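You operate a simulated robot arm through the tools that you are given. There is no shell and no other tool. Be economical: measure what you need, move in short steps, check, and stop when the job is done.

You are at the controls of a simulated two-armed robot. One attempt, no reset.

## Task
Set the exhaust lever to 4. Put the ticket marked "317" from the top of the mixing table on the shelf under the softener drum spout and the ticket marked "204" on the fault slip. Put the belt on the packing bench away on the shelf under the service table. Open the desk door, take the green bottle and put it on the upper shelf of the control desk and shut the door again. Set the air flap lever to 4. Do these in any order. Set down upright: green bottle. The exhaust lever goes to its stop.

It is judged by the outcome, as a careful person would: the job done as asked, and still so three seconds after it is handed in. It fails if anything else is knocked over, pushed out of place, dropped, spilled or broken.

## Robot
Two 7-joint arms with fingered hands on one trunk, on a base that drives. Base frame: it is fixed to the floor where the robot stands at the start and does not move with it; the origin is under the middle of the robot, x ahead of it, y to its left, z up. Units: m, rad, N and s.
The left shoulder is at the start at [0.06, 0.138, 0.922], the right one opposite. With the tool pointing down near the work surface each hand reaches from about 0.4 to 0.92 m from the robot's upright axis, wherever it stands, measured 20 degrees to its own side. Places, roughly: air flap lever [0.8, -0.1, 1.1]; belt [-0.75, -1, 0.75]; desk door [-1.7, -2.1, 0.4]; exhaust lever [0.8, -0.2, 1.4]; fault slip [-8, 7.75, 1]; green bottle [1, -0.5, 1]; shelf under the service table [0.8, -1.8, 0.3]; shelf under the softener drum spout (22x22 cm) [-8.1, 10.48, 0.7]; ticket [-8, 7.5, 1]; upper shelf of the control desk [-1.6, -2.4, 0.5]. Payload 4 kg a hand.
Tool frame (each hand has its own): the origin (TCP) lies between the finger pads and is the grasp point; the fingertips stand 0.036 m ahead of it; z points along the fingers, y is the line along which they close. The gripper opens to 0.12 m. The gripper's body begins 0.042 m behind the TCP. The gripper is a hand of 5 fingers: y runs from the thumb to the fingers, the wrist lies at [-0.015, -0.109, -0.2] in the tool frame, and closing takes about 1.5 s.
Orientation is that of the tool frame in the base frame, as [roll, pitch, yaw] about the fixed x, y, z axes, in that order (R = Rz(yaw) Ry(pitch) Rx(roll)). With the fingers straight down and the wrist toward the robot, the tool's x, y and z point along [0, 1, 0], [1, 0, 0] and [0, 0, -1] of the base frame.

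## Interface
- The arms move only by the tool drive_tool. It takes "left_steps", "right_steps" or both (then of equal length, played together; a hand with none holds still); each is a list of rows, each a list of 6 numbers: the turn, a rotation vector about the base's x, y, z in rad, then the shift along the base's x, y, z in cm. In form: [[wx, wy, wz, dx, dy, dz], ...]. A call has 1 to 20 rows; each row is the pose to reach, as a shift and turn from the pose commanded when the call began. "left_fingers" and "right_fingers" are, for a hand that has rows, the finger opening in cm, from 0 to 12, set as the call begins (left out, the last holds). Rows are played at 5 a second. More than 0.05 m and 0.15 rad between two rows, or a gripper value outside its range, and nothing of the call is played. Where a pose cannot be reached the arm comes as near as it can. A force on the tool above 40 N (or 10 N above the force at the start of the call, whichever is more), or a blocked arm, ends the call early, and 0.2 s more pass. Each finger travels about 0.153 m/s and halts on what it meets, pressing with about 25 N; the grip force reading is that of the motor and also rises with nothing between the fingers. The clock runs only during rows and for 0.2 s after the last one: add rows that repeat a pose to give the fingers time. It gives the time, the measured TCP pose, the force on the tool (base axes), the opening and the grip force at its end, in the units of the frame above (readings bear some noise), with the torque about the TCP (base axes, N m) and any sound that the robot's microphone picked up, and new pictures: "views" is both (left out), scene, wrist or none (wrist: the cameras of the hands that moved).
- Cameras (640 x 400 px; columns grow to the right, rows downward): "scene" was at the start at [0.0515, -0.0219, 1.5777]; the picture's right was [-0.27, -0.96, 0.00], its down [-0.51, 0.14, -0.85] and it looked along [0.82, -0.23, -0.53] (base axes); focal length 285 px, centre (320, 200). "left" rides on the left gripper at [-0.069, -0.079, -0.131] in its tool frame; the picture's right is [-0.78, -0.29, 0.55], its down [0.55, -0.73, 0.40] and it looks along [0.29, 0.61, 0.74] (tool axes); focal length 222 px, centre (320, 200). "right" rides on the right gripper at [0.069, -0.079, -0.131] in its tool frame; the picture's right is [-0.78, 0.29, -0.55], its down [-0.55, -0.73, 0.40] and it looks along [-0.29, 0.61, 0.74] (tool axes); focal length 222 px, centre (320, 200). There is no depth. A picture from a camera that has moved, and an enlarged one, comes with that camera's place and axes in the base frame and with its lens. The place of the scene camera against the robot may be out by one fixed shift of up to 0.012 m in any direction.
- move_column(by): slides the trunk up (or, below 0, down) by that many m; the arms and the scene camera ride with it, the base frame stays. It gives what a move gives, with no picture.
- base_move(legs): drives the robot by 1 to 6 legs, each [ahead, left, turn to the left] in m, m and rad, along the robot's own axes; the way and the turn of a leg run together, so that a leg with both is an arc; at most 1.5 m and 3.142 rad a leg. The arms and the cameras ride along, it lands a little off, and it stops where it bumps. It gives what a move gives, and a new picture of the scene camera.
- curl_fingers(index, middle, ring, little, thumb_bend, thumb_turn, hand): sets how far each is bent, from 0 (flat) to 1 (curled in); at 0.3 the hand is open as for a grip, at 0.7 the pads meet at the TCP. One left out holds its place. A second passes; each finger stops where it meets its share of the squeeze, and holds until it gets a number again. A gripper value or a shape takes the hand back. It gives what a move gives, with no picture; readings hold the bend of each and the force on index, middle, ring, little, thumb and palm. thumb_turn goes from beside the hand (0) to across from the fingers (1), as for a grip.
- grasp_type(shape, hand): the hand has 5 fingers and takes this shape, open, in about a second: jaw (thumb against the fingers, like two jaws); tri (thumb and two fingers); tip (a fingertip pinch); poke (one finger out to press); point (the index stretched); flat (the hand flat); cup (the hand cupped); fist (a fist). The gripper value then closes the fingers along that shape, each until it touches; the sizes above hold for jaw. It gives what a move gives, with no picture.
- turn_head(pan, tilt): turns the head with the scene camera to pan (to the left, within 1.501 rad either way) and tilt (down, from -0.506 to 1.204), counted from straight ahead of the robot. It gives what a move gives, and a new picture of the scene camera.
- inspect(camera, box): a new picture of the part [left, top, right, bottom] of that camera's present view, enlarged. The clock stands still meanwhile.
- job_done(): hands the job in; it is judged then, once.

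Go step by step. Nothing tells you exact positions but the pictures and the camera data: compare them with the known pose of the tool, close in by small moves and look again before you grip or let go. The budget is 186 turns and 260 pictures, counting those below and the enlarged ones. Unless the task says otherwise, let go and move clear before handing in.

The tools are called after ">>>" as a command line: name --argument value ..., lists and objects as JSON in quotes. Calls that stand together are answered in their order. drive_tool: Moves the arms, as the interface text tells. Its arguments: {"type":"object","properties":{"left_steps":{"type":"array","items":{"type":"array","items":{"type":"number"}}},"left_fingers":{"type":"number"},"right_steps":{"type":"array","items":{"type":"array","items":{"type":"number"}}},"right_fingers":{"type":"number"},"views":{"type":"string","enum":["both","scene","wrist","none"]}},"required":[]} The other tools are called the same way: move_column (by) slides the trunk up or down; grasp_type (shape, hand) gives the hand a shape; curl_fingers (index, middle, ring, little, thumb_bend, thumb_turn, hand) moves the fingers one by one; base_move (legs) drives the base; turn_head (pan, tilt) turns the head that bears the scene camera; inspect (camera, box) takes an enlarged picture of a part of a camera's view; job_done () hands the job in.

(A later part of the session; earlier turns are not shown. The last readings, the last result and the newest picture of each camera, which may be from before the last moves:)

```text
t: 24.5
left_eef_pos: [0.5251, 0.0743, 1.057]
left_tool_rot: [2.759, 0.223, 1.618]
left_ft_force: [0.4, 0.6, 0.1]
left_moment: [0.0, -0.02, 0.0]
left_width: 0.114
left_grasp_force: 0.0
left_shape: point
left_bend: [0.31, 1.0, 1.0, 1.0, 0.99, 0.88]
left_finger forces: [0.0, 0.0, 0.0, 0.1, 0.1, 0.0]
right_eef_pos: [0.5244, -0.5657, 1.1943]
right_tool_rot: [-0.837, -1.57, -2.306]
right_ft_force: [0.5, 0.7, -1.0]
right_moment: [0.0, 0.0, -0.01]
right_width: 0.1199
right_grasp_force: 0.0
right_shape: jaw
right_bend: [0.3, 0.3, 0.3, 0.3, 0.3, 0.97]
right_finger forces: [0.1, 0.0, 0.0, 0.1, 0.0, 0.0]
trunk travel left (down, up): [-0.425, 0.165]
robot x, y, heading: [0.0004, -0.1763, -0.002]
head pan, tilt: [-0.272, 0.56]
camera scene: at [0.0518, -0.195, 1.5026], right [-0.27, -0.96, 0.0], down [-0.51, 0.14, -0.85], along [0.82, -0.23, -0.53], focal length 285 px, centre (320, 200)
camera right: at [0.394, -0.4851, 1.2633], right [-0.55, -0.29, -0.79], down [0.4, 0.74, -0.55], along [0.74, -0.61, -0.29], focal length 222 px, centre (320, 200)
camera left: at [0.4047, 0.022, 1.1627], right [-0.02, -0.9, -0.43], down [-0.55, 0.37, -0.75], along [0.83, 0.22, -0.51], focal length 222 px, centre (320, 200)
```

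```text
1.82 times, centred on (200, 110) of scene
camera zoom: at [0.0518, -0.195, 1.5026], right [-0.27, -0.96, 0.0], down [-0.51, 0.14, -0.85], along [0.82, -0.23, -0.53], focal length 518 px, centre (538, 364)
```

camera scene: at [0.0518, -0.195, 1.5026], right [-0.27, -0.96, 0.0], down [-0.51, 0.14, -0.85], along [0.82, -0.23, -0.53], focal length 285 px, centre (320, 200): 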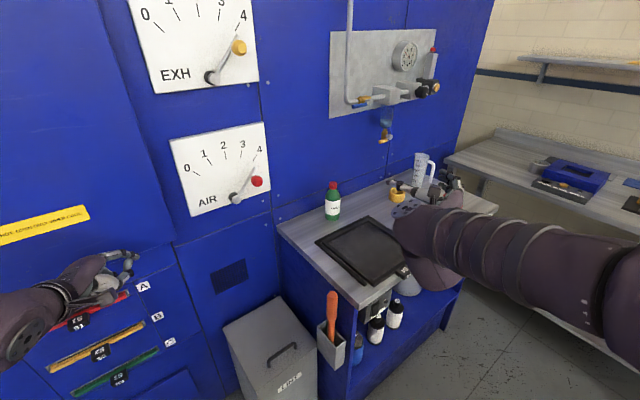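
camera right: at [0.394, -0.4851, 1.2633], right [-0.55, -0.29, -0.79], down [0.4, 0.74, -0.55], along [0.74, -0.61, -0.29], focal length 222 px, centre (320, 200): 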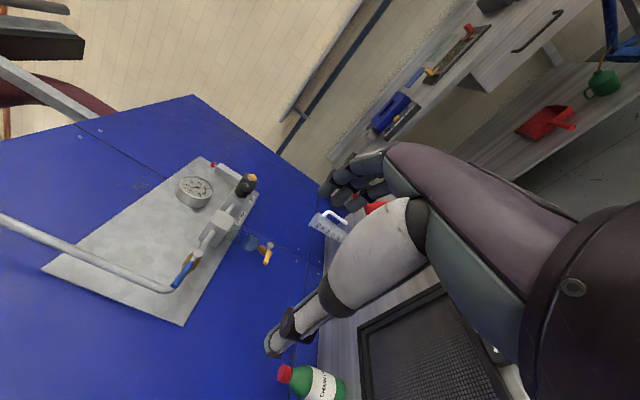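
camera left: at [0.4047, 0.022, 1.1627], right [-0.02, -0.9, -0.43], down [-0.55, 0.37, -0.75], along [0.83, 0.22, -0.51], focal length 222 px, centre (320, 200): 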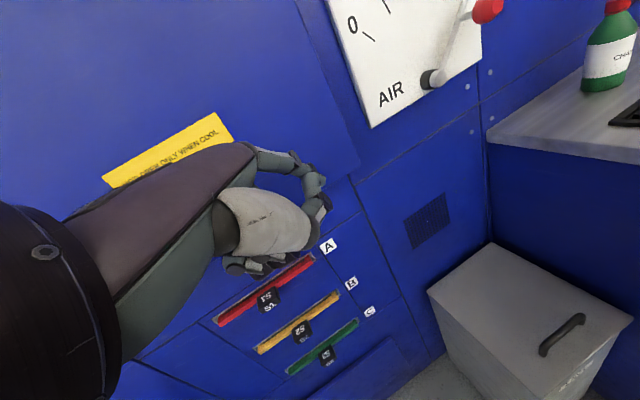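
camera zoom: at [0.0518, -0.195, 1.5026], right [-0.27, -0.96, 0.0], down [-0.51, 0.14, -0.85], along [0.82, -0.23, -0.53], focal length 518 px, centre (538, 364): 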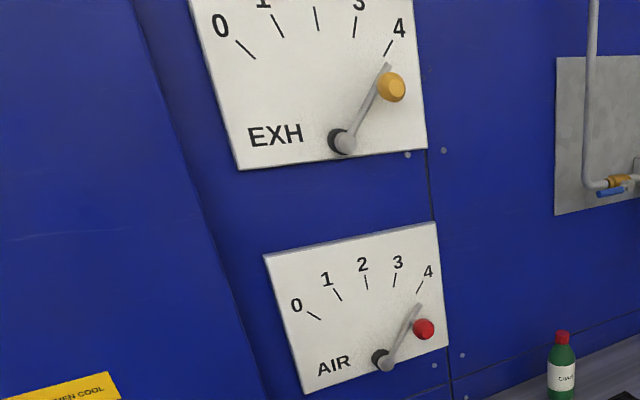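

Both levers read 4. The panel and table stand turned by about 0.4 rad, so I drive right and turn left to face the table squarely with the bottle ahead-right.

>>> base_move --legs '[[-0.03, -0.38, 0], [0.05, 0, 0.4]]'

>>> turn_head --pan -0.2 --tilt 0.7

>>> inspect --camera "right" --box '[0, 0, 640, 400]'

```text
t: 28.1
left_eef_pos: [0.4043, -0.1088, 1.0553]
left_tool_rot: [2.758, 0.223, 2.023]
left_ft_force: [-0.6, -0.6, 0.3]
left_moment: [0.01, 0.01, 0.04]
left_width: 0.114
left_grasp_force: 0.2
left_shape: point
left_bend: [0.31, 1.0, 1.0, 1.0, 0.99, 0.88]
left_finger forces: [0.0, 0.0, 0.1, 0.0, 0.1, 0.0]
right_eef_pos: [0.6543, -0.6964, 1.1953]
right_tool_rot: [1.217, -1.57, 2.33]
right_ft_force: [0.4, -0.5, 0.2]
right_moment: [-0.02, -0.01, -0.03]
right_width: 0.12
right_grasp_force: 0.1
right_shape: jaw
right_bend: [0.3, 0.3, 0.3, 0.3, 0.3, 0.97]
right_finger forces: [0.1, 0.1, 0.0, 0.0, 0.1, 0.1]
trunk travel left (down, up): [-0.425, 0.165]
robot x, y, heading: [0.018, -0.5447, 0.404]
head pan, tilt: [-0.272, 0.56]
camera scene: at [0.0746, -0.5396, 1.5026], right [0.13, -0.99, 0.0], down [-0.53, -0.07, -0.85], along [0.84, 0.11, -0.53], focal length 285 px, centre (320, 200)
```

scene: 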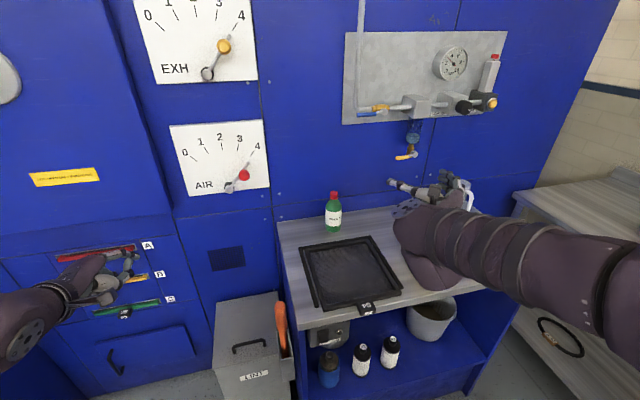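

```text
t: 28.8
left_eef_pos: [0.4023, -0.109, 1.0568]
left_tool_rot: [2.758, 0.222, 2.023]
left_ft_force: [0.6, -0.1, 0.4]
left_moment: [0.01, -0.02, 0.01]
left_width: 0.1141
left_grasp_force: 0.1
left_shape: point
left_bend: [0.31, 1.0, 1.0, 1.0, 0.99, 0.88]
left_finger forces: [0.1, 0.0, 0.0, 0.1, 0.1, 0.0]
right_eef_pos: [0.6535, -0.6967, 1.1948]
right_tool_rot: [-2.773, -1.569, 0.036]
right_ft_force: [-0.1, 0.1, 0.1]
right_moment: [0.01, 0.0, 0.0]
right_width: 0.1196
right_grasp_force: 0.1
right_shape: jaw
right_bend: [0.3, 0.3, 0.3, 0.3, 0.3, 0.97]
right_finger forces: [0.0, 0.1, 0.0, 0.0, 0.0, 0.0]
trunk travel left (down, up): [-0.425, 0.165]
robot x, y, heading: [0.0153, -0.5417, 0.403]
head pan, tilt: [-0.201, 0.7]
camera scene: at [0.069, -0.5344, 1.4905], right [0.2, -0.98, 0.0], down [-0.63, -0.13, -0.77], along [0.75, 0.15, -0.64], focal length 285 px, centre (320, 200)
```

scene: 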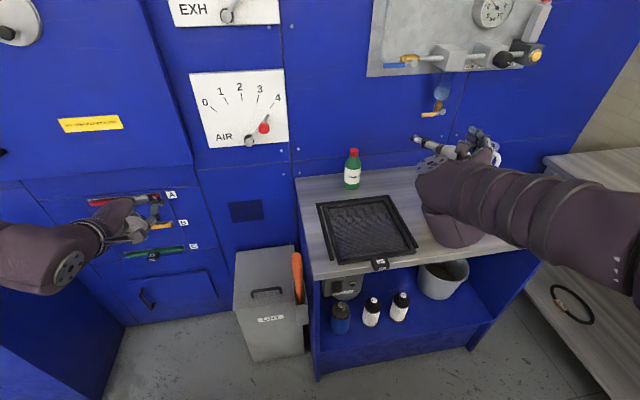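

```text
1.00 times, centred on (320, 200) of right (not enlarged: the box is as wide or as high as the picture)
camera zoom: at [0.5033, -0.6743, 1.2636], right [-0.39, -0.48, -0.78], down [0.08, 0.83, -0.55], along [0.92, -0.27, -0.29], focal length 222 px, centre (320, 200)
```

zoom: 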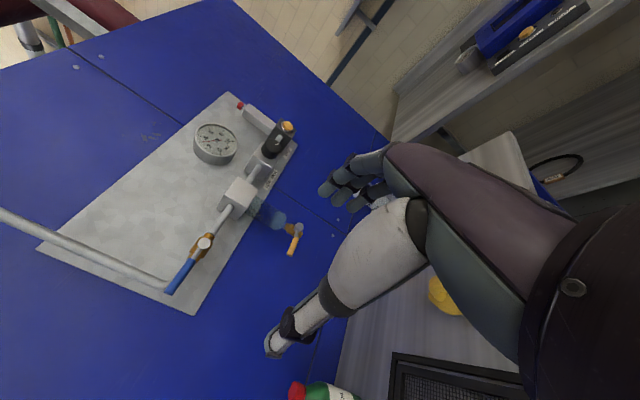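

The bottle stands near (0.89, -0.48), base z about 0.87. I raise the trunk, drive 12 cm closer and bring the right hand behind it, keeping it high first.

>>> move_column --by 0.12

>>> base_move --legs '[[0.12, 0, 0]]'

>>> drive_tool --right_steps '[[0, 0, 0, 0, 4, -2], [0, 0, 0, 0, 8, -4], [0, 0, 0, 0, 12, -6], [0, 0, 0, 0, 12, -10], [0, 0, 0, 0, 12, -14], [0, 0, 0, 0, 12, -18], [0, 0, 0, 0, 12, -18]]'

```text
t: 30.3
left_eef_pos: [0.4035, -0.1085, 1.1756]
left_tool_rot: [2.757, 0.222, 2.024]
left_ft_force: [-0.2, 0.1, -0.3]
left_moment: [-0.01, 0.0, 0.0]
left_width: 0.1144
left_grasp_force: 0.0
left_shape: point
left_bend: [0.31, 1.0, 1.0, 1.0, 0.99, 0.88]
left_finger forces: [0.0, 0.0, 0.0, 0.0, 0.1, 0.0]
right_eef_pos: [0.6549, -0.6961, 1.3149]
right_tool_rot: [1.263, -1.57, 2.284]
right_ft_force: [-0.4, 0.3, 0.1]
right_moment: [-0.01, -0.02, 0.01]
right_width: 0.1198
right_grasp_force: 0.0
right_shape: jaw
right_bend: [0.3, 0.3, 0.3, 0.3, 0.3, 0.97]
right_finger forces: [0.0, 0.0, 0.1, 0.1, 0.1, 0.0]
trunk travel left (down, up): [-0.545, 0.045]
robot x, y, heading: [0.0176, -0.5419, 0.407]
head pan, tilt: [-0.201, 0.7]
```

```text
t: 31.5
left_eef_pos: [0.5145, -0.0608, 1.1765]
left_tool_rot: [2.759, 0.222, 2.025]
left_ft_force: [-0.2, 0.0, -0.8]
left_moment: [0.0, 0.01, 0.02]
left_width: 0.1142
left_grasp_force: 0.1
left_shape: point
left_bend: [0.31, 1.0, 1.0, 1.0, 0.99, 0.88]
left_finger forces: [0.1, 0.1, 0.0, 0.1, 0.0, 0.0]
right_eef_pos: [0.7653, -0.6488, 1.3137]
right_tool_rot: [2.767, -1.569, 0.78]
right_ft_force: [0.7, 0.2, -0.4]
right_moment: [0.0, -0.03, -0.04]
right_width: 0.1198
right_grasp_force: 0.2
right_shape: jaw
right_bend: [0.3, 0.3, 0.3, 0.3, 0.3, 0.97]
right_finger forces: [0.0, 0.0, 0.1, 0.0, 0.1, 0.0]
trunk travel left (down, up): [-0.545, 0.045]
robot x, y, heading: [0.1257, -0.497, 0.402]
head pan, tilt: [-0.201, 0.7]
camera scene: at [0.1807, -0.4867, 1.6104], right [0.2, -0.98, 0.0], down [-0.63, -0.13, -0.76], along [0.75, 0.15, -0.65], focal length 285 px, centre (320, 200)
```

scene: 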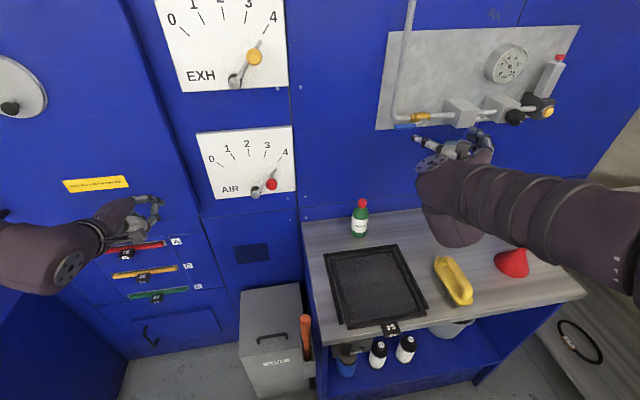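

```text
t: 33.1
left_eef_pos: [0.5126, -0.0612, 1.1758]
left_tool_rot: [2.756, 0.223, 2.022]
left_ft_force: [0.9, 0.6, 0.5]
left_moment: [-0.01, 0.01, 0.02]
left_width: 0.1144
left_grasp_force: 0.1
left_shape: point
left_bend: [0.31, 1.0, 1.0, 1.0, 0.99, 0.88]
left_finger forces: [0.1, 0.0, 0.1, 0.0, 0.0, 0.0]
right_eef_pos: [0.7648, -0.5316, 1.1347]
right_tool_rot: [2.316, -1.57, 1.231]
right_ft_force: [-0.6, -0.2, 0.3]
right_moment: [-0.02, 0.0, -0.02]
right_width: 0.1196
right_grasp_force: 0.2
right_shape: jaw
right_bend: [0.3, 0.3, 0.3, 0.3, 0.3, 0.97]
right_finger forces: [0.0, 0.0, 0.1, 0.0, 0.0, 0.1]
trunk travel left (down, up): [-0.545, 0.045]
robot x, y, heading: [0.1303, -0.4965, 0.4]
head pan, tilt: [-0.201, 0.7]
camera scene: at [0.1783, -0.4876, 1.6105], right [0.2, -0.98, 0.0], down [-0.63, -0.13, -0.77], along [0.75, 0.15, -0.64], focal length 285 px, centre (320, 200)
camera right: at [0.6142, -0.5093, 1.2035], right [-0.39, -0.48, -0.79], down [0.08, 0.83, -0.55], along [0.92, -0.27, -0.29], focal length 222 px, centre (320, 200)
```

scene: 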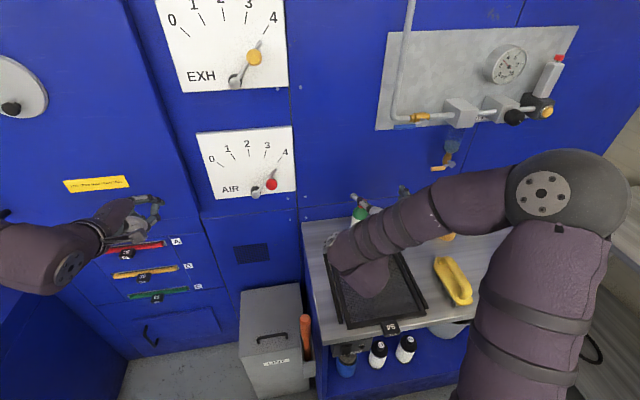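
right: 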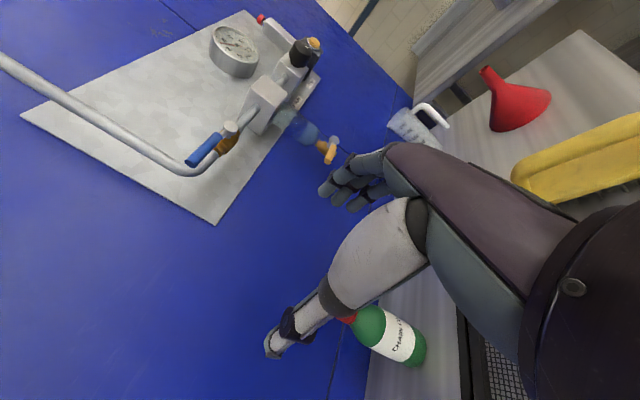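

The bottle centre is about (0.875, -0.484), straight ahead of the open hand by 12 cm. I descend to label height.

>>> drive_tool --right_steps '[[0, 0, 0, 0, 0, -4], [0, 0, 0, 0, 0, -8], [0, 0, 0, 0, 0, -12], [0, 0, 0, 0, 0, -16], [0, 0, 0, 0, 0, -18], [0, 0, 0, 0, 0, -18]]'

```text
t: 34.5
left_eef_pos: [0.5121, -0.0601, 1.1752]
left_tool_rot: [2.759, 0.221, 2.024]
left_ft_force: [-0.8, -0.7, -0.1]
left_moment: [0.01, 0.01, -0.01]
left_width: 0.1144
left_grasp_force: 0.0
left_shape: point
left_bend: [0.31, 1.0, 1.0, 1.0, 0.99, 0.88]
left_finger forces: [0.1, 0.1, 0.1, 0.1, 0.0, 0.0]
right_eef_pos: [0.7644, -0.5293, 0.9526]
right_tool_rot: [-2.949, -1.57, 0.211]
right_ft_force: [0.4, -0.8, -0.5]
right_moment: [0.02, 0.02, 0.02]
right_width: 0.1199
right_grasp_force: 0.1
right_shape: jaw
right_bend: [0.3, 0.3, 0.3, 0.3, 0.3, 0.97]
right_finger forces: [0.0, 0.0, 0.0, 0.0, 0.0, 0.0]
trunk travel left (down, up): [-0.545, 0.045]
robot x, y, heading: [0.1291, -0.4953, 0.402]
head pan, tilt: [-0.201, 0.7]
camera scene: at [0.1787, -0.4875, 1.6105], right [0.2, -0.98, 0.0], down [-0.63, -0.13, -0.76], along [0.75, 0.15, -0.64], focal length 285 px, centre (320, 200)
camera right: at [0.6129, -0.5072, 1.0213], right [-0.39, -0.48, -0.78], down [0.08, 0.83, -0.55], along [0.92, -0.27, -0.29], focal length 222 px, centre (320, 200)
```

scene: 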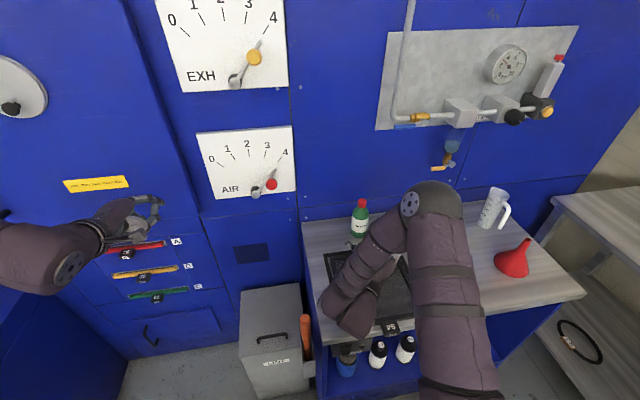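
right: 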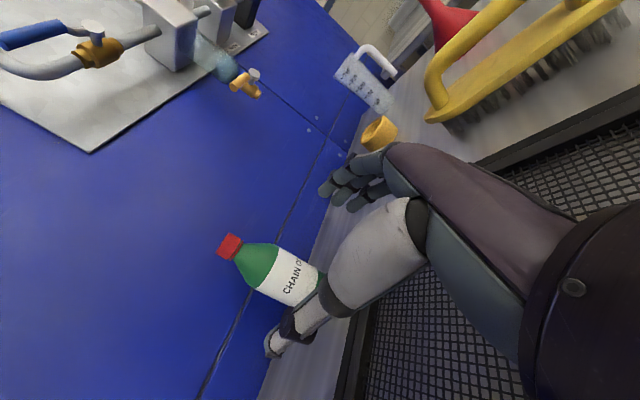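

The bottle is centred between thumb and fingers. I go forward onto it and close.

>>> drive_tool --right_steps '[[0, 0, 0, 3.7, 1.6, 0], [0, 0, 0, 7.4, 3.1, 0], [0, 0, 0, 10.6, 4.5, 0], [0, 0, 0, 10.6, 4.5, 0]]'

```text
t: 35.5
left_eef_pos: [0.5124, -0.0608, 1.1761]
left_tool_rot: [2.758, 0.222, 2.024]
left_ft_force: [-0.2, 0.2, 0.3]
left_moment: [0.04, 0.0, -0.03]
left_width: 0.1143
left_grasp_force: 0.1
left_shape: point
left_bend: [0.31, 1.0, 1.0, 1.0, 0.99, 0.88]
left_finger forces: [0.0, 0.0, 0.1, 0.0, 0.0, 0.0]
right_eef_pos: [0.8705, -0.4846, 0.9537]
right_tool_rot: [-2.751, -1.57, 0.014]
right_ft_force: [-0.1, 0.3, 0.3]
right_moment: [0.0, -0.01, 0.02]
right_width: 0.12
right_grasp_force: 0.1
right_shape: jaw
right_bend: [0.3, 0.3, 0.3, 0.3, 0.3, 0.97]
right_finger forces: [0.0, 0.1, 0.1, 0.0, 0.0, 0.0]
trunk travel left (down, up): [-0.545, 0.045]
robot x, y, heading: [0.1288, -0.4963, 0.404]
head pan, tilt: [-0.201, 0.7]
camera scene: at [0.1787, -0.4876, 1.6105], right [0.2, -0.98, 0.0], down [-0.63, -0.13, -0.76], along [0.75, 0.15, -0.64], focal length 285 px, centre (320, 200)
camera right: at [0.7186, -0.4632, 1.0227], right [-0.39, -0.48, -0.78], down [0.08, 0.83, -0.55], along [0.92, -0.27, -0.29], focal length 222 px, centre (320, 200)
```

scene: 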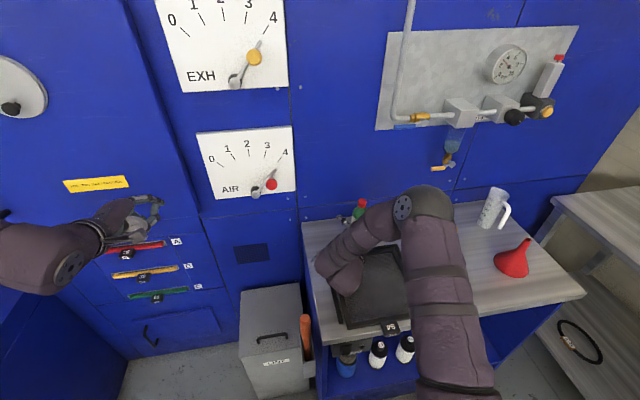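
right: 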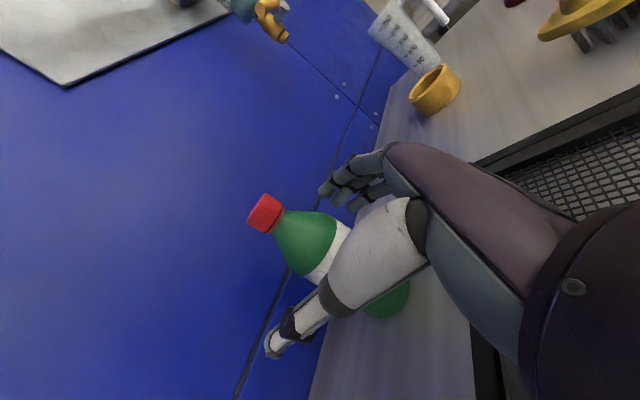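

The grasp point (326, 244 in the wrist view) falls on the label. Closing the hand.

>>> drive_tool --right_steps '[[0, 0, 0, 0, 0, 0], [0, 0, 0, 0, 0, 0], [0, 0, 0, 0, 0, 0], [0, 0, 0, 0, 0, 0], [0, 0, 0, 0, 0, 0], [0, 0, 0, 0, 0, 0], [0, 0, 0, 0, 0, 0], [0, 0, 0, 0, 0, 0]]' --right_fingers 0 --views "wrist"

```text
t: 37.3
left_eef_pos: [0.5127, -0.0621, 1.1767]
left_tool_rot: [2.757, 0.222, 2.022]
left_ft_force: [-0.8, -0.5, -0.1]
left_moment: [0.02, 0.01, 0.03]
left_width: 0.1142
left_grasp_force: 0.1
left_shape: point
left_bend: [0.31, 1.0, 1.0, 1.0, 0.99, 0.88]
left_finger forces: [0.1, 0.0, 0.0, 0.1, 0.0, 0.0]
right_eef_pos: [0.8707, -0.485, 0.9546]
right_tool_rot: [2.003, -1.57, 1.545]
right_ft_force: [0.6, -0.4, 1.5]
right_moment: [-0.15, -0.13, 0.01]
right_width: 0.0492
right_grasp_force: 25.0
right_shape: jaw
right_bend: [0.41, 0.44, 0.42, 0.7, 0.69, 1.0]
right_finger forces: [11.4, 7.0, 3.0, 0.4, 21.9, 0.0]
trunk travel left (down, up): [-0.545, 0.045]
robot x, y, heading: [0.1261, -0.4965, 0.402]
head pan, tilt: [-0.201, 0.7]
camera right: at [0.7183, -0.4633, 1.0228], right [-0.39, -0.48, -0.78], down [0.08, 0.83, -0.55], along [0.92, -0.27, -0.29], focal length 222 px, centre (320, 200)
```

right: 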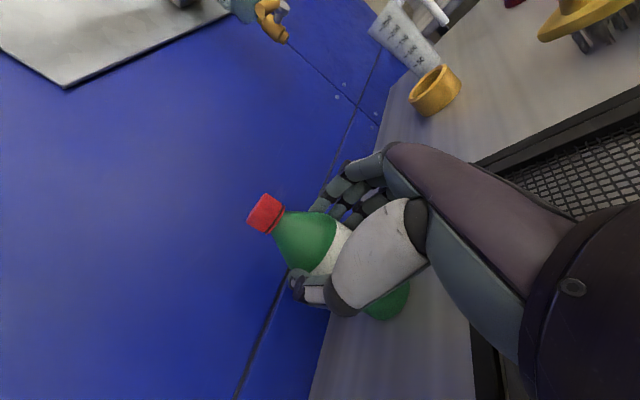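

The bottle is held (4.9 cm, 25 N). I lift it and draw it back toward me.

>>> drive_tool --right_steps '[[0, 0, 0, 0, 0, 4], [0, 0, 0, 0, 0, 8], [0, 0, 0, 0, 0, 12], [0, 0, 0, -4, -2, 13], [0, 0, 0, -8, -4, 14], [0, 0, 0, -12, -6, 14], [0, 0, 0, -16, -8, 14], [0, 0, 0, -20, -10, 14], [0, 0, 0, -23, -11, 14], [0, 0, 0, -23, -11, 14]]'

>>> base_move --legs '[[-0.5, 0, 0], [0, 0, -1.5], [0, 0, -1.0]]'

```text
t: 39.5
left_eef_pos: [0.5131, -0.0616, 1.1773]
left_tool_rot: [2.758, 0.222, 2.022]
left_ft_force: [-0.1, 0.4, 0.7]
left_moment: [-0.02, 0.02, -0.02]
left_width: 0.1144
left_grasp_force: 0.1
left_shape: point
left_bend: [0.31, 1.0, 1.0, 1.0, 0.99, 0.88]
left_finger forces: [0.1, 0.1, 0.1, 0.0, 0.0, 0.0]
right_eef_pos: [0.7007, -0.5713, 1.0964]
right_tool_rot: [-2.399, -1.57, -0.338]
right_ft_force: [-0.2, 0.5, -2.0]
right_moment: [0.02, 0.09, 0.01]
right_width: 0.0492
right_grasp_force: 25.6
right_shape: jaw
right_bend: [0.41, 0.44, 0.43, 0.7, 0.69, 1.0]
right_finger forces: [10.8, 6.9, 2.9, 0.0, 21.9, 0.0]
right hand out of reach, approached as far as the arm can: row 8, 9, 10
trunk travel left (down, up): [-0.545, 0.045]
robot x, y, heading: [0.1248, -0.4913, 0.404]
head pan, tilt: [-0.201, 0.7]
camera scene: at [0.1793, -0.4874, 1.6105], right [0.2, -0.98, 0.0], down [-0.63, -0.13, -0.76], along [0.75, 0.15, -0.64], focal length 285 px, centre (320, 200)
camera right: at [0.5506, -0.5492, 1.1642], right [-0.39, -0.48, -0.78], down [0.08, 0.83, -0.55], along [0.92, -0.27, -0.29], focal length 222 px, centre (320, 200)
```

scene: 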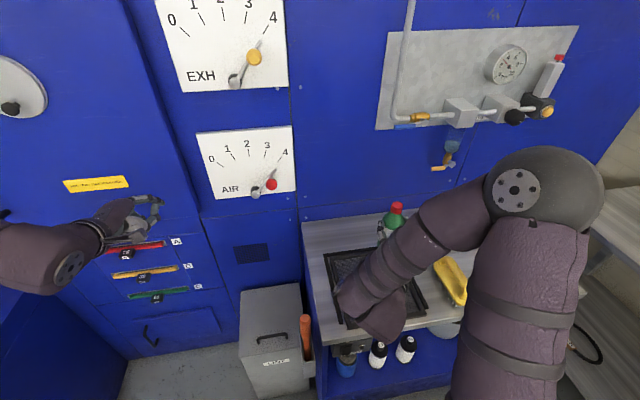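
right: 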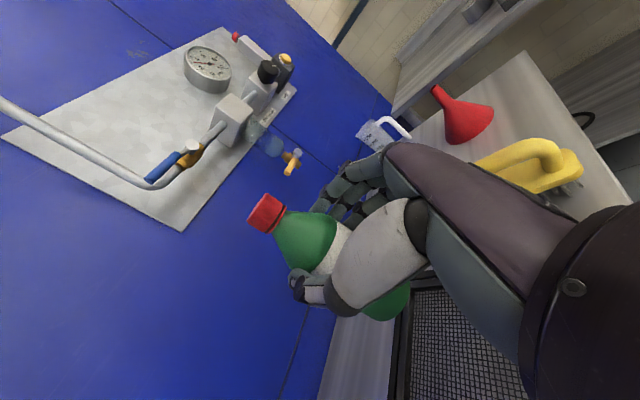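

```text
t: 42.1
left_eef_pos: [0.1284, -0.2269, 1.1739]
left_tool_rot: [2.759, 0.221, 2.023]
left_ft_force: [-0.2, -0.5, 0.1]
left_moment: [0.0, 0.02, -0.01]
left_width: 0.1141
left_grasp_force: 0.1
left_shape: point
left_bend: [0.31, 1.0, 1.0, 1.0, 0.99, 0.88]
left_finger forces: [0.0, 0.0, 0.1, 0.1, 0.0, 0.0]
right_eef_pos: [0.3158, -0.7381, 1.0942]
right_tool_rot: [-2.74, -1.567, -0.001]
right_ft_force: [0.1, 0.3, -2.9]
right_moment: [0.02, 0.04, 0.01]
right_width: 0.0492
right_grasp_force: 24.8
right_shape: jaw
right_bend: [0.41, 0.44, 0.43, 0.7, 0.69, 1.0]
right_finger forces: [10.7, 6.9, 3.0, 0.1, 22.0, 0.1]
trunk travel left (down, up): [-0.545, 0.045]
robot x, y, heading: [-0.261, -0.6592, 0.401]
head pan, tilt: [-0.201, 0.7]
stopped in leg 1: the robot was blocked; the commanded pose is now the measured one
camera scene: at [-0.2052, -0.6519, 1.6103], right [0.2, -0.98, 0.0], down [-0.63, -0.13, -0.76], along [0.75, 0.15, -0.65], focal length 285 px, centre (320, 200)
```

scene: 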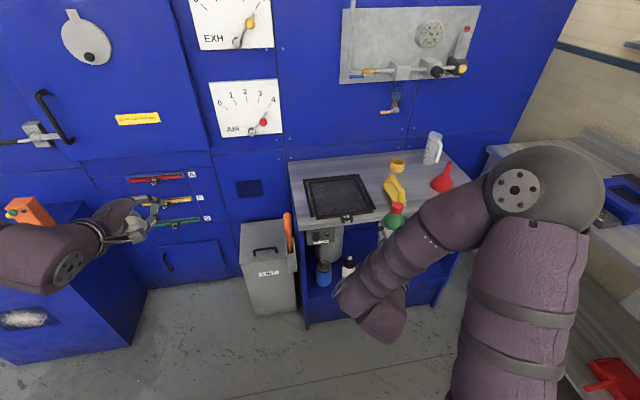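

Backing up was blocked at (-0.26, -0.66), presumably by the packing bench. I move forward a little and look around to right and left.

>>> base_move --legs '[[0.1, 0, 0]]'

>>> turn_head --pan -1.5 --tilt 0.5

>>> turn_head --pan 1.5 --tilt 0.5

```text
t: 43.2
left_eef_pos: [0.2205, -0.1879, 1.177]
left_tool_rot: [2.758, 0.222, 2.018]
left_ft_force: [1.2, 0.6, -0.3]
left_moment: [0.01, 0.01, 0.01]
left_width: 0.1139
left_grasp_force: 0.1
left_shape: point
left_bend: [0.31, 1.0, 1.0, 1.0, 0.99, 0.88]
left_finger forces: [0.0, 0.1, 0.0, 0.0, 0.0, 0.0]
right_eef_pos: [0.4058, -0.7005, 1.0952]
right_tool_rot: [-2.896, -1.569, 0.152]
right_ft_force: [0.2, 0.5, -3.4]
right_moment: [0.0, 0.08, 0.01]
right_width: 0.0488
right_grasp_force: 24.9
right_shape: jaw
right_bend: [0.41, 0.44, 0.43, 0.7, 0.69, 1.0]
right_finger forces: [10.8, 6.9, 3.0, 0.1, 21.9, 0.0]
trunk travel left (down, up): [-0.545, 0.045]
robot x, y, heading: [-0.1709, -0.6204, 0.395]
head pan, tilt: [-0.201, 0.7]
camera scene: at [-0.1142, -0.6134, 1.6104], right [0.2, -0.98, 0.0], down [-0.63, -0.13, -0.76], along [0.75, 0.15, -0.65], focal length 285 px, centre (320, 200)
```

scene: 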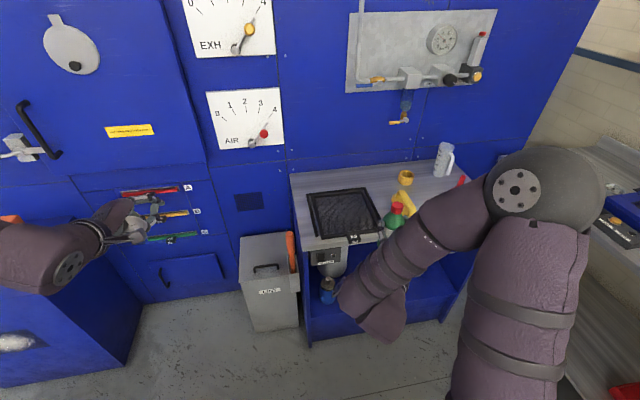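

```text
t: 44.7
left_eef_pos: [0.2189, -0.1887, 1.1767]
left_tool_rot: [2.756, 0.223, 2.019]
left_ft_force: [0.9, -0.4, -0.4]
left_moment: [-0.02, 0.02, -0.04]
left_width: 0.1141
left_grasp_force: 0.0
left_shape: point
left_bend: [0.31, 1.0, 1.0, 1.0, 0.99, 0.88]
left_finger forces: [0.1, 0.0, 0.0, 0.0, 0.1, 0.0]
right_eef_pos: [0.4051, -0.7012, 1.0956]
right_tool_rot: [2.886, -1.57, 0.655]
right_ft_force: [-0.2, -0.3, -2.7]
right_moment: [-0.04, 0.08, -0.01]
right_width: 0.0489
right_grasp_force: 24.7
right_shape: jaw
right_bend: [0.41, 0.44, 0.43, 0.7, 0.69, 1.0]
right_finger forces: [10.9, 6.9, 3.1, 0.1, 21.9, 0.0]
trunk travel left (down, up): [-0.545, 0.045]
robot x, y, heading: [-0.1674, -0.6212, 0.4]
head pan, tilt: [-1.499, 0.499]
camera scene: at [-0.1581, -0.7121, 1.6282], right [-0.89, -0.45, 0.0], down [-0.22, 0.43, -0.88], along [0.4, -0.78, -0.48], focal length 285 px, centre (320, 200)
```

scene: 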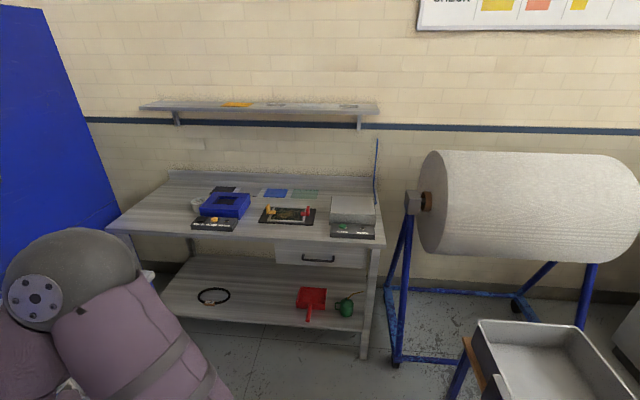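

```text
t: 47.3
left_eef_pos: [0.2199, -0.1891, 1.1768]
left_tool_rot: [2.756, 0.222, 2.018]
left_ft_force: [-0.6, 0.2, 0.6]
left_moment: [0.03, -0.01, -0.03]
left_width: 0.1142
left_grasp_force: 0.1
left_shape: point
left_bend: [0.31, 1.0, 1.0, 1.0, 0.99, 0.88]
left_finger forces: [0.1, 0.1, 0.0, 0.1, 0.0, 0.0]
right_eef_pos: [0.4074, -0.7004, 1.096]
right_tool_rot: [3.086, -1.568, 0.454]
right_ft_force: [0.0, -0.6, -2.5]
right_moment: [0.02, 0.07, 0.01]
right_width: 0.0487
right_grasp_force: 24.9
right_shape: jaw
right_bend: [0.41, 0.44, 0.43, 0.7, 0.69, 1.0]
right_finger forces: [10.8, 6.8, 3.0, 0.1, 21.9, 0.0]
trunk travel left (down, up): [-0.545, 0.045]
robot x, y, heading: [-0.1668, -0.6234, 0.397]
head pan, tilt: [1.499, 0.499]
camera scene: at [-0.2287, -0.5449, 1.6282], right [0.95, 0.32, 0.0], down [0.15, -0.45, -0.88], along [-0.28, 0.83, -0.48], focal length 285 px, centre (320, 200)
```

scene: 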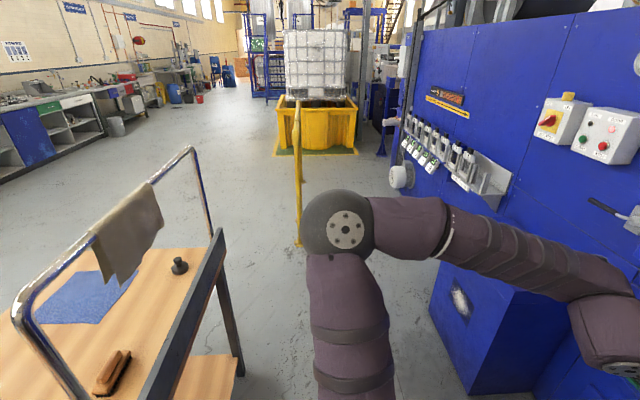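

The room is turned by 0.4 rad: the packing bench lies right behind me, the service table to my right, the machine ahead. I turn right in stages to see the bench and desk, and plan to do the belt with the left hand while here.

>>> base_move --legs '[[0.08, 0, 0], [0, 0, -1.5]]'

>>> turn_head --pan -1.2 --tilt 0.55

```text
t: 52.0
left_eef_pos: [0.3663, -0.9451, 1.1775]
left_tool_rot: [2.757, 0.222, 0.522]
left_ft_force: [-0.4, 0.2, -0.6]
left_moment: [-0.02, 0.01, 0.0]
left_width: 0.1141
left_grasp_force: 0.0
left_shape: point
left_bend: [0.31, 1.0, 1.0, 1.0, 0.99, 0.88]
left_finger forces: [0.0, 0.0, 0.0, 0.0, 0.1, 0.0]
right_eef_pos: [-0.1308, -1.1685, 1.0945]
right_tool_rot: [2.927, -1.569, -0.884]
right_ft_force: [0.3, -0.8, -3.1]
right_moment: [0.05, 0.04, 0.02]
right_width: 0.0487
right_grasp_force: 24.9
right_shape: jaw
right_bend: [0.41, 0.44, 0.43, 0.7, 0.69, 1.0]
right_finger forces: [10.7, 6.8, 2.9, 0.0, 21.7, 0.0]
trunk travel left (down, up): [-0.545, 0.045]
robot x, y, heading: [-0.0924, -0.5937, -1.097]
head pan, tilt: [1.499, 0.499]
camera scene: at [-0.0288, -0.5268, 1.6282], right [0.39, -0.92, 0.0], down [-0.44, -0.19, -0.88], along [0.81, 0.34, -0.48], focal length 285 px, centre (320, 200)
```

scene: 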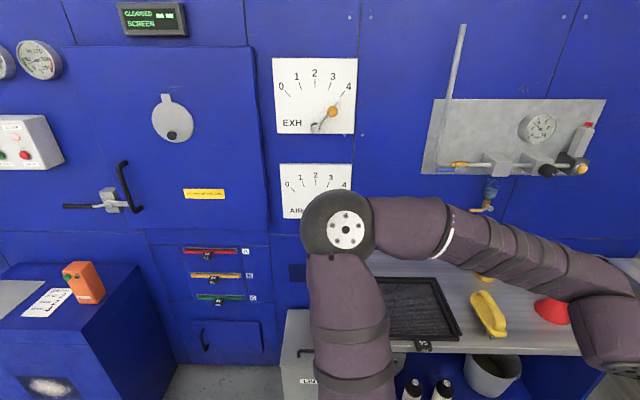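

```text
t: 54.4
left_eef_pos: [0.3654, -0.9456, 1.177]
left_tool_rot: [2.756, 0.223, 0.522]
left_ft_force: [-0.5, 0.1, -0.8]
left_moment: [-0.02, -0.02, 0.03]
left_width: 0.1143
left_grasp_force: 0.1
left_shape: point
left_bend: [0.31, 1.0, 1.0, 1.0, 0.99, 0.88]
left_finger forces: [0.0, 0.0, 0.1, 0.0, 0.0, 0.0]
right_eef_pos: [-0.1312, -1.1685, 1.0947]
right_tool_rot: [1.995, -1.57, 0.046]
right_ft_force: [-0.5, 0.5, -1.9]
right_moment: [0.08, 0.05, -0.02]
right_width: 0.0487
right_grasp_force: 25.4
right_shape: jaw
right_bend: [0.41, 0.44, 0.43, 0.7, 0.69, 1.0]
right_finger forces: [10.6, 6.9, 2.8, 0.0, 21.7, 0.0]
trunk travel left (down, up): [-0.545, 0.045]
robot x, y, heading: [-0.0941, -0.589, -1.098]
head pan, tilt: [-1.201, 0.55]
camera scene: at [-0.1722, -0.6293, 1.6236], right [-0.75, 0.66, 0.0], down [0.35, 0.39, -0.85], along [-0.57, -0.64, -0.52], focal length 285 px, centre (320, 200)
```

scene: 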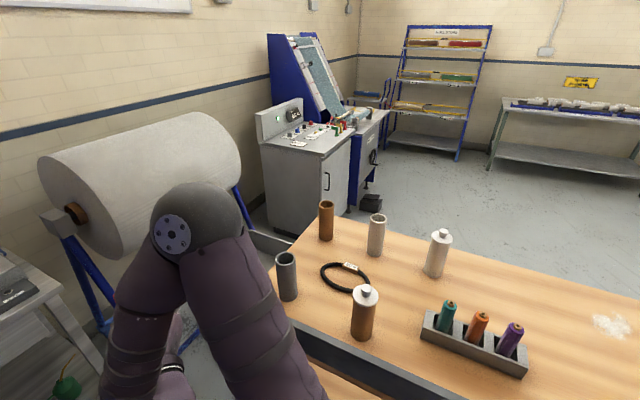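

The belt (a black loop with a tag) lies on the bench near (-0.8, -1.18) among bottles, and the grey control desk with its door is beyond. I check the rail above the bench on my far right before turning that way.

>>> base_move --legs '[[0, 0, -0.7]]'

>>> turn_head --pan -0.9 --tilt 0.5

```text
t: 56.7
left_eef_pos: [0.0348, -1.1575, 1.1773]
left_tool_rot: [2.756, 0.222, -0.169]
left_ft_force: [0.8, 0.0, -0.2]
left_moment: [-0.04, 0.01, -0.02]
left_width: 0.1141
left_grasp_force: 0.0
left_shape: point
left_bend: [0.31, 1.0, 1.0, 1.0, 0.99, 0.88]
left_finger forces: [0.0, 0.0, 0.0, 0.0, 0.1, 0.0]
right_eef_pos: [-0.4911, -1.0123, 1.0946]
right_tool_rot: [2.497, -1.57, -1.144]
right_ft_force: [0.8, 0.0, -2.1]
right_moment: [0.08, -0.03, 0.01]
right_width: 0.0485
right_grasp_force: 24.9
right_shape: jaw
right_bend: [0.41, 0.44, 0.43, 0.7, 0.69, 1.0]
right_finger forces: [10.9, 6.9, 2.8, 0.0, 21.6, 0.1]
trunk travel left (down, up): [-0.545, 0.045]
robot x, y, heading: [-0.0935, -0.5907, -1.795]
head pan, tilt: [-1.201, 0.55]
camera scene: at [-0.1815, -0.5732, 1.6236], right [-0.15, 0.99, 0.0], down [0.52, 0.08, -0.85], along [-0.84, -0.13, -0.52], focal length 285 px, centre (320, 200)
```

scene: 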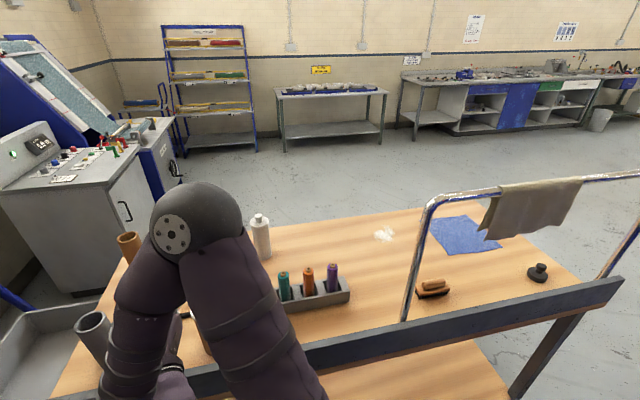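

```text
t: 57.5
left_eef_pos: [0.0342, -1.1571, 1.1772]
left_tool_rot: [2.756, 0.221, -0.17]
left_ft_force: [0.5, -0.5, -0.2]
left_moment: [-0.03, -0.01, 0.02]
left_width: 0.1145
left_grasp_force: 0.1
left_shape: point
left_bend: [0.31, 1.0, 1.0, 1.0, 0.99, 0.88]
left_finger forces: [0.1, 0.0, 0.0, 0.1, 0.0, 0.0]
right_eef_pos: [-0.4905, -1.0126, 1.0956]
right_tool_rot: [2.403, -1.567, -1.051]
right_ft_force: [-0.2, -0.4, -2.7]
right_moment: [0.09, -0.06, 0.03]
right_width: 0.0488
right_grasp_force: 24.7
right_shape: jaw
right_bend: [0.41, 0.44, 0.43, 0.7, 0.69, 1.0]
right_finger forces: [10.7, 6.9, 2.8, 0.1, 21.6, 0.1]
trunk travel left (down, up): [-0.545, 0.045]
robot x, y, heading: [-0.0955, -0.5918, -1.79]
head pan, tilt: [-0.901, 0.499]
camera scene: at [-0.1745, -0.5993, 1.6282], right [-0.44, 0.9, 0.0], down [0.43, 0.21, -0.88], along [-0.79, -0.38, -0.48], focal length 285 px, centre (320, 200)
```

scene: 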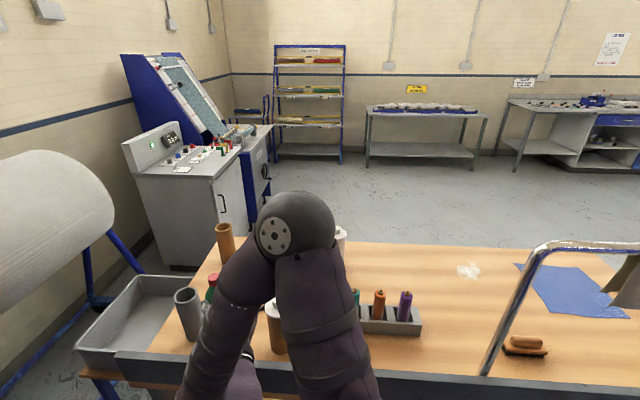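

From here the belt is awkward with the bottle in hand, so the bottle goes first: I drive round the north end of the bench. First turn to face the machine, slide left past the bench, then turn toward the gap.

>>> base_move --legs '[[0, 0, 1.1], [0, 0, 1.1], [0.16, 1.45, 0], [0, 0, 1.4], [0, 0, 1.335]]'

>>> turn_head --pan 0.0 --tilt 0.5

```text
t: 76.9
left_eef_pos: [-1.0424, 0.5812, 1.1765]
left_tool_rot: [2.756, 0.222, -1.566]
left_ft_force: [-0.3, 0.8, -0.2]
left_moment: [0.01, 0.03, -0.01]
left_width: 0.1141
left_grasp_force: 0.0
left_shape: point
left_bend: [0.31, 1.0, 1.0, 1.0, 0.99, 0.88]
left_finger forces: [0.1, 0.1, 0.1, 0.0, 0.0, 0.0]
right_eef_pos: [-0.9901, 1.1239, 1.0944]
right_tool_rot: [2.338, -1.568, -2.383]
right_ft_force: [0.3, 0.0, -2.6]
right_moment: [-0.01, -0.06, -0.02]
right_width: 0.0478
right_grasp_force: 25.3
right_shape: jaw
right_bend: [0.41, 0.44, 0.43, 0.7, 0.69, 1.0]
right_finger forces: [10.5, 6.7, 3.0, 0.0, 20.9, 0.0]
trunk travel left (down, up): [-0.545, 0.045]
robot x, y, heading: [-0.5093, 0.809, 3.096]
head pan, tilt: [-0.901, 0.499]
camera scene: at [-0.5359, 0.8811, 1.6282], right [0.81, 0.59, 0.0], down [0.28, -0.39, -0.88], along [-0.51, 0.71, -0.48], focal length 285 px, centre (320, 200)
```

scene: 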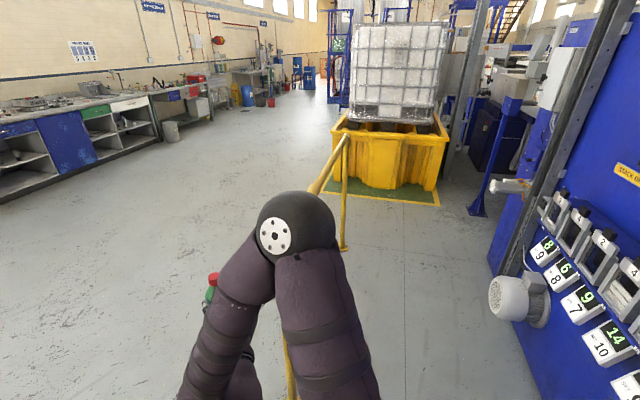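

```text
t: 78.1
left_eef_pos: [-1.0421, 0.5821, 1.1767]
left_tool_rot: [2.757, 0.223, -1.566]
left_ft_force: [0.4, -0.7, -0.9]
left_moment: [-0.01, -0.02, -0.01]
left_width: 0.1145
left_grasp_force: 0.0
left_shape: point
left_bend: [0.31, 1.0, 1.0, 1.0, 0.99, 0.88]
left_finger forces: [0.1, 0.0, 0.1, 0.0, 0.0, 0.0]
right_eef_pos: [-0.9918, 1.1236, 1.0959]
right_tool_rot: [3.139, -1.568, 3.098]
right_ft_force: [1.0, 0.0, -2.1]
right_moment: [0.0, -0.07, 0.01]
right_width: 0.0478
right_grasp_force: 25.1
right_shape: jaw
right_bend: [0.41, 0.44, 0.43, 0.7, 0.69, 1.0]
right_finger forces: [10.6, 6.7, 2.9, 0.0, 21.0, 0.0]
trunk travel left (down, up): [-0.545, 0.045]
robot x, y, heading: [-0.5065, 0.8093, 3.092]
head pan, tilt: [0.0, 0.499]
camera scene: at [-0.5735, 0.8116, 1.6282], right [0.05, 1.0, 0.0], down [0.48, -0.02, -0.88], along [-0.88, 0.04, -0.48], focal length 285 px, centre (320, 200)
```

scene: 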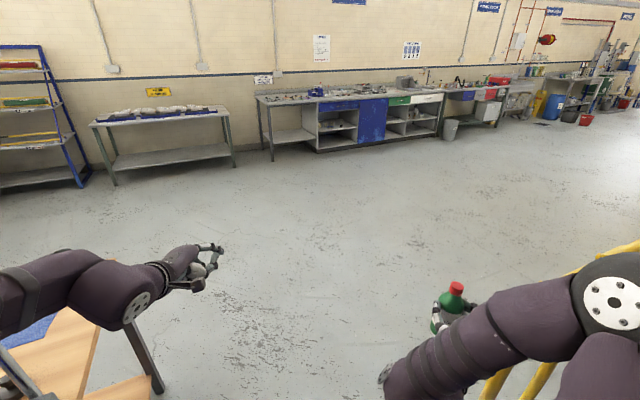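

The gap is clear; the yellow rail is well to my right. I drive through, turn to face the desk side and come around behind the bench.

>>> base_move --legs '[[1.4, 0.03, 0], [0.55, 0.02, 0], [0, 0, 1.62], [1.2, 0, 0], [0.75, 0.72, 0]]'

```text
t: 102.2
left_eef_pos: [-1.4115, -1.6417, 1.1764]
left_tool_rot: [2.756, 0.222, 0.067]
left_ft_force: [0.2, -0.8, -1.1]
left_moment: [-0.02, 0.01, 0.0]
left_width: 0.1143
left_grasp_force: 0.1
left_shape: point
left_bend: [0.31, 1.0, 1.0, 1.0, 0.99, 0.88]
left_finger forces: [0.1, 0.0, 0.1, 0.0, 0.0, 0.1]
right_eef_pos: [-1.9568, -1.6222, 1.0944]
right_tool_rot: [2.84, -1.568, -1.251]
right_ft_force: [-0.3, -0.1, -3.4]
right_moment: [0.07, -0.02, 0.02]
right_width: 0.0477
right_grasp_force: 25.0
right_shape: jaw
right_bend: [0.41, 0.44, 0.43, 0.7, 0.69, 1.0]
right_finger forces: [10.6, 6.6, 2.8, 0.0, 20.3, 0.1]
trunk travel left (down, up): [-0.545, 0.045]
robot x, y, heading: [-1.669, -1.1195, -1.554]
head pan, tilt: [0.0, 0.499]
camera scene: at [-1.6726, -1.1799, 1.6282], right [-1.0, -0.02, 0.0], down [-0.01, 0.48, -0.88], along [0.01, -0.88, -0.48], focal length 285 px, centre (320, 200)
```

scene: 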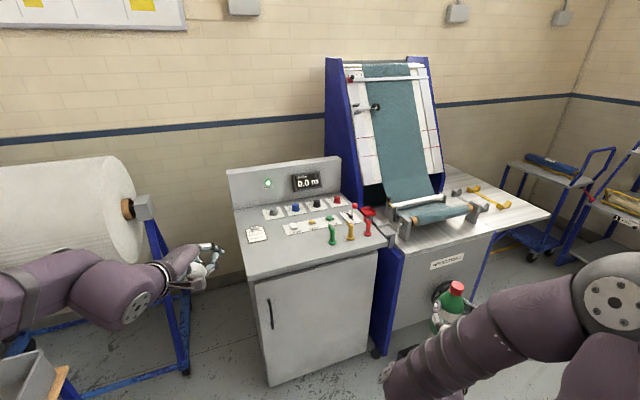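

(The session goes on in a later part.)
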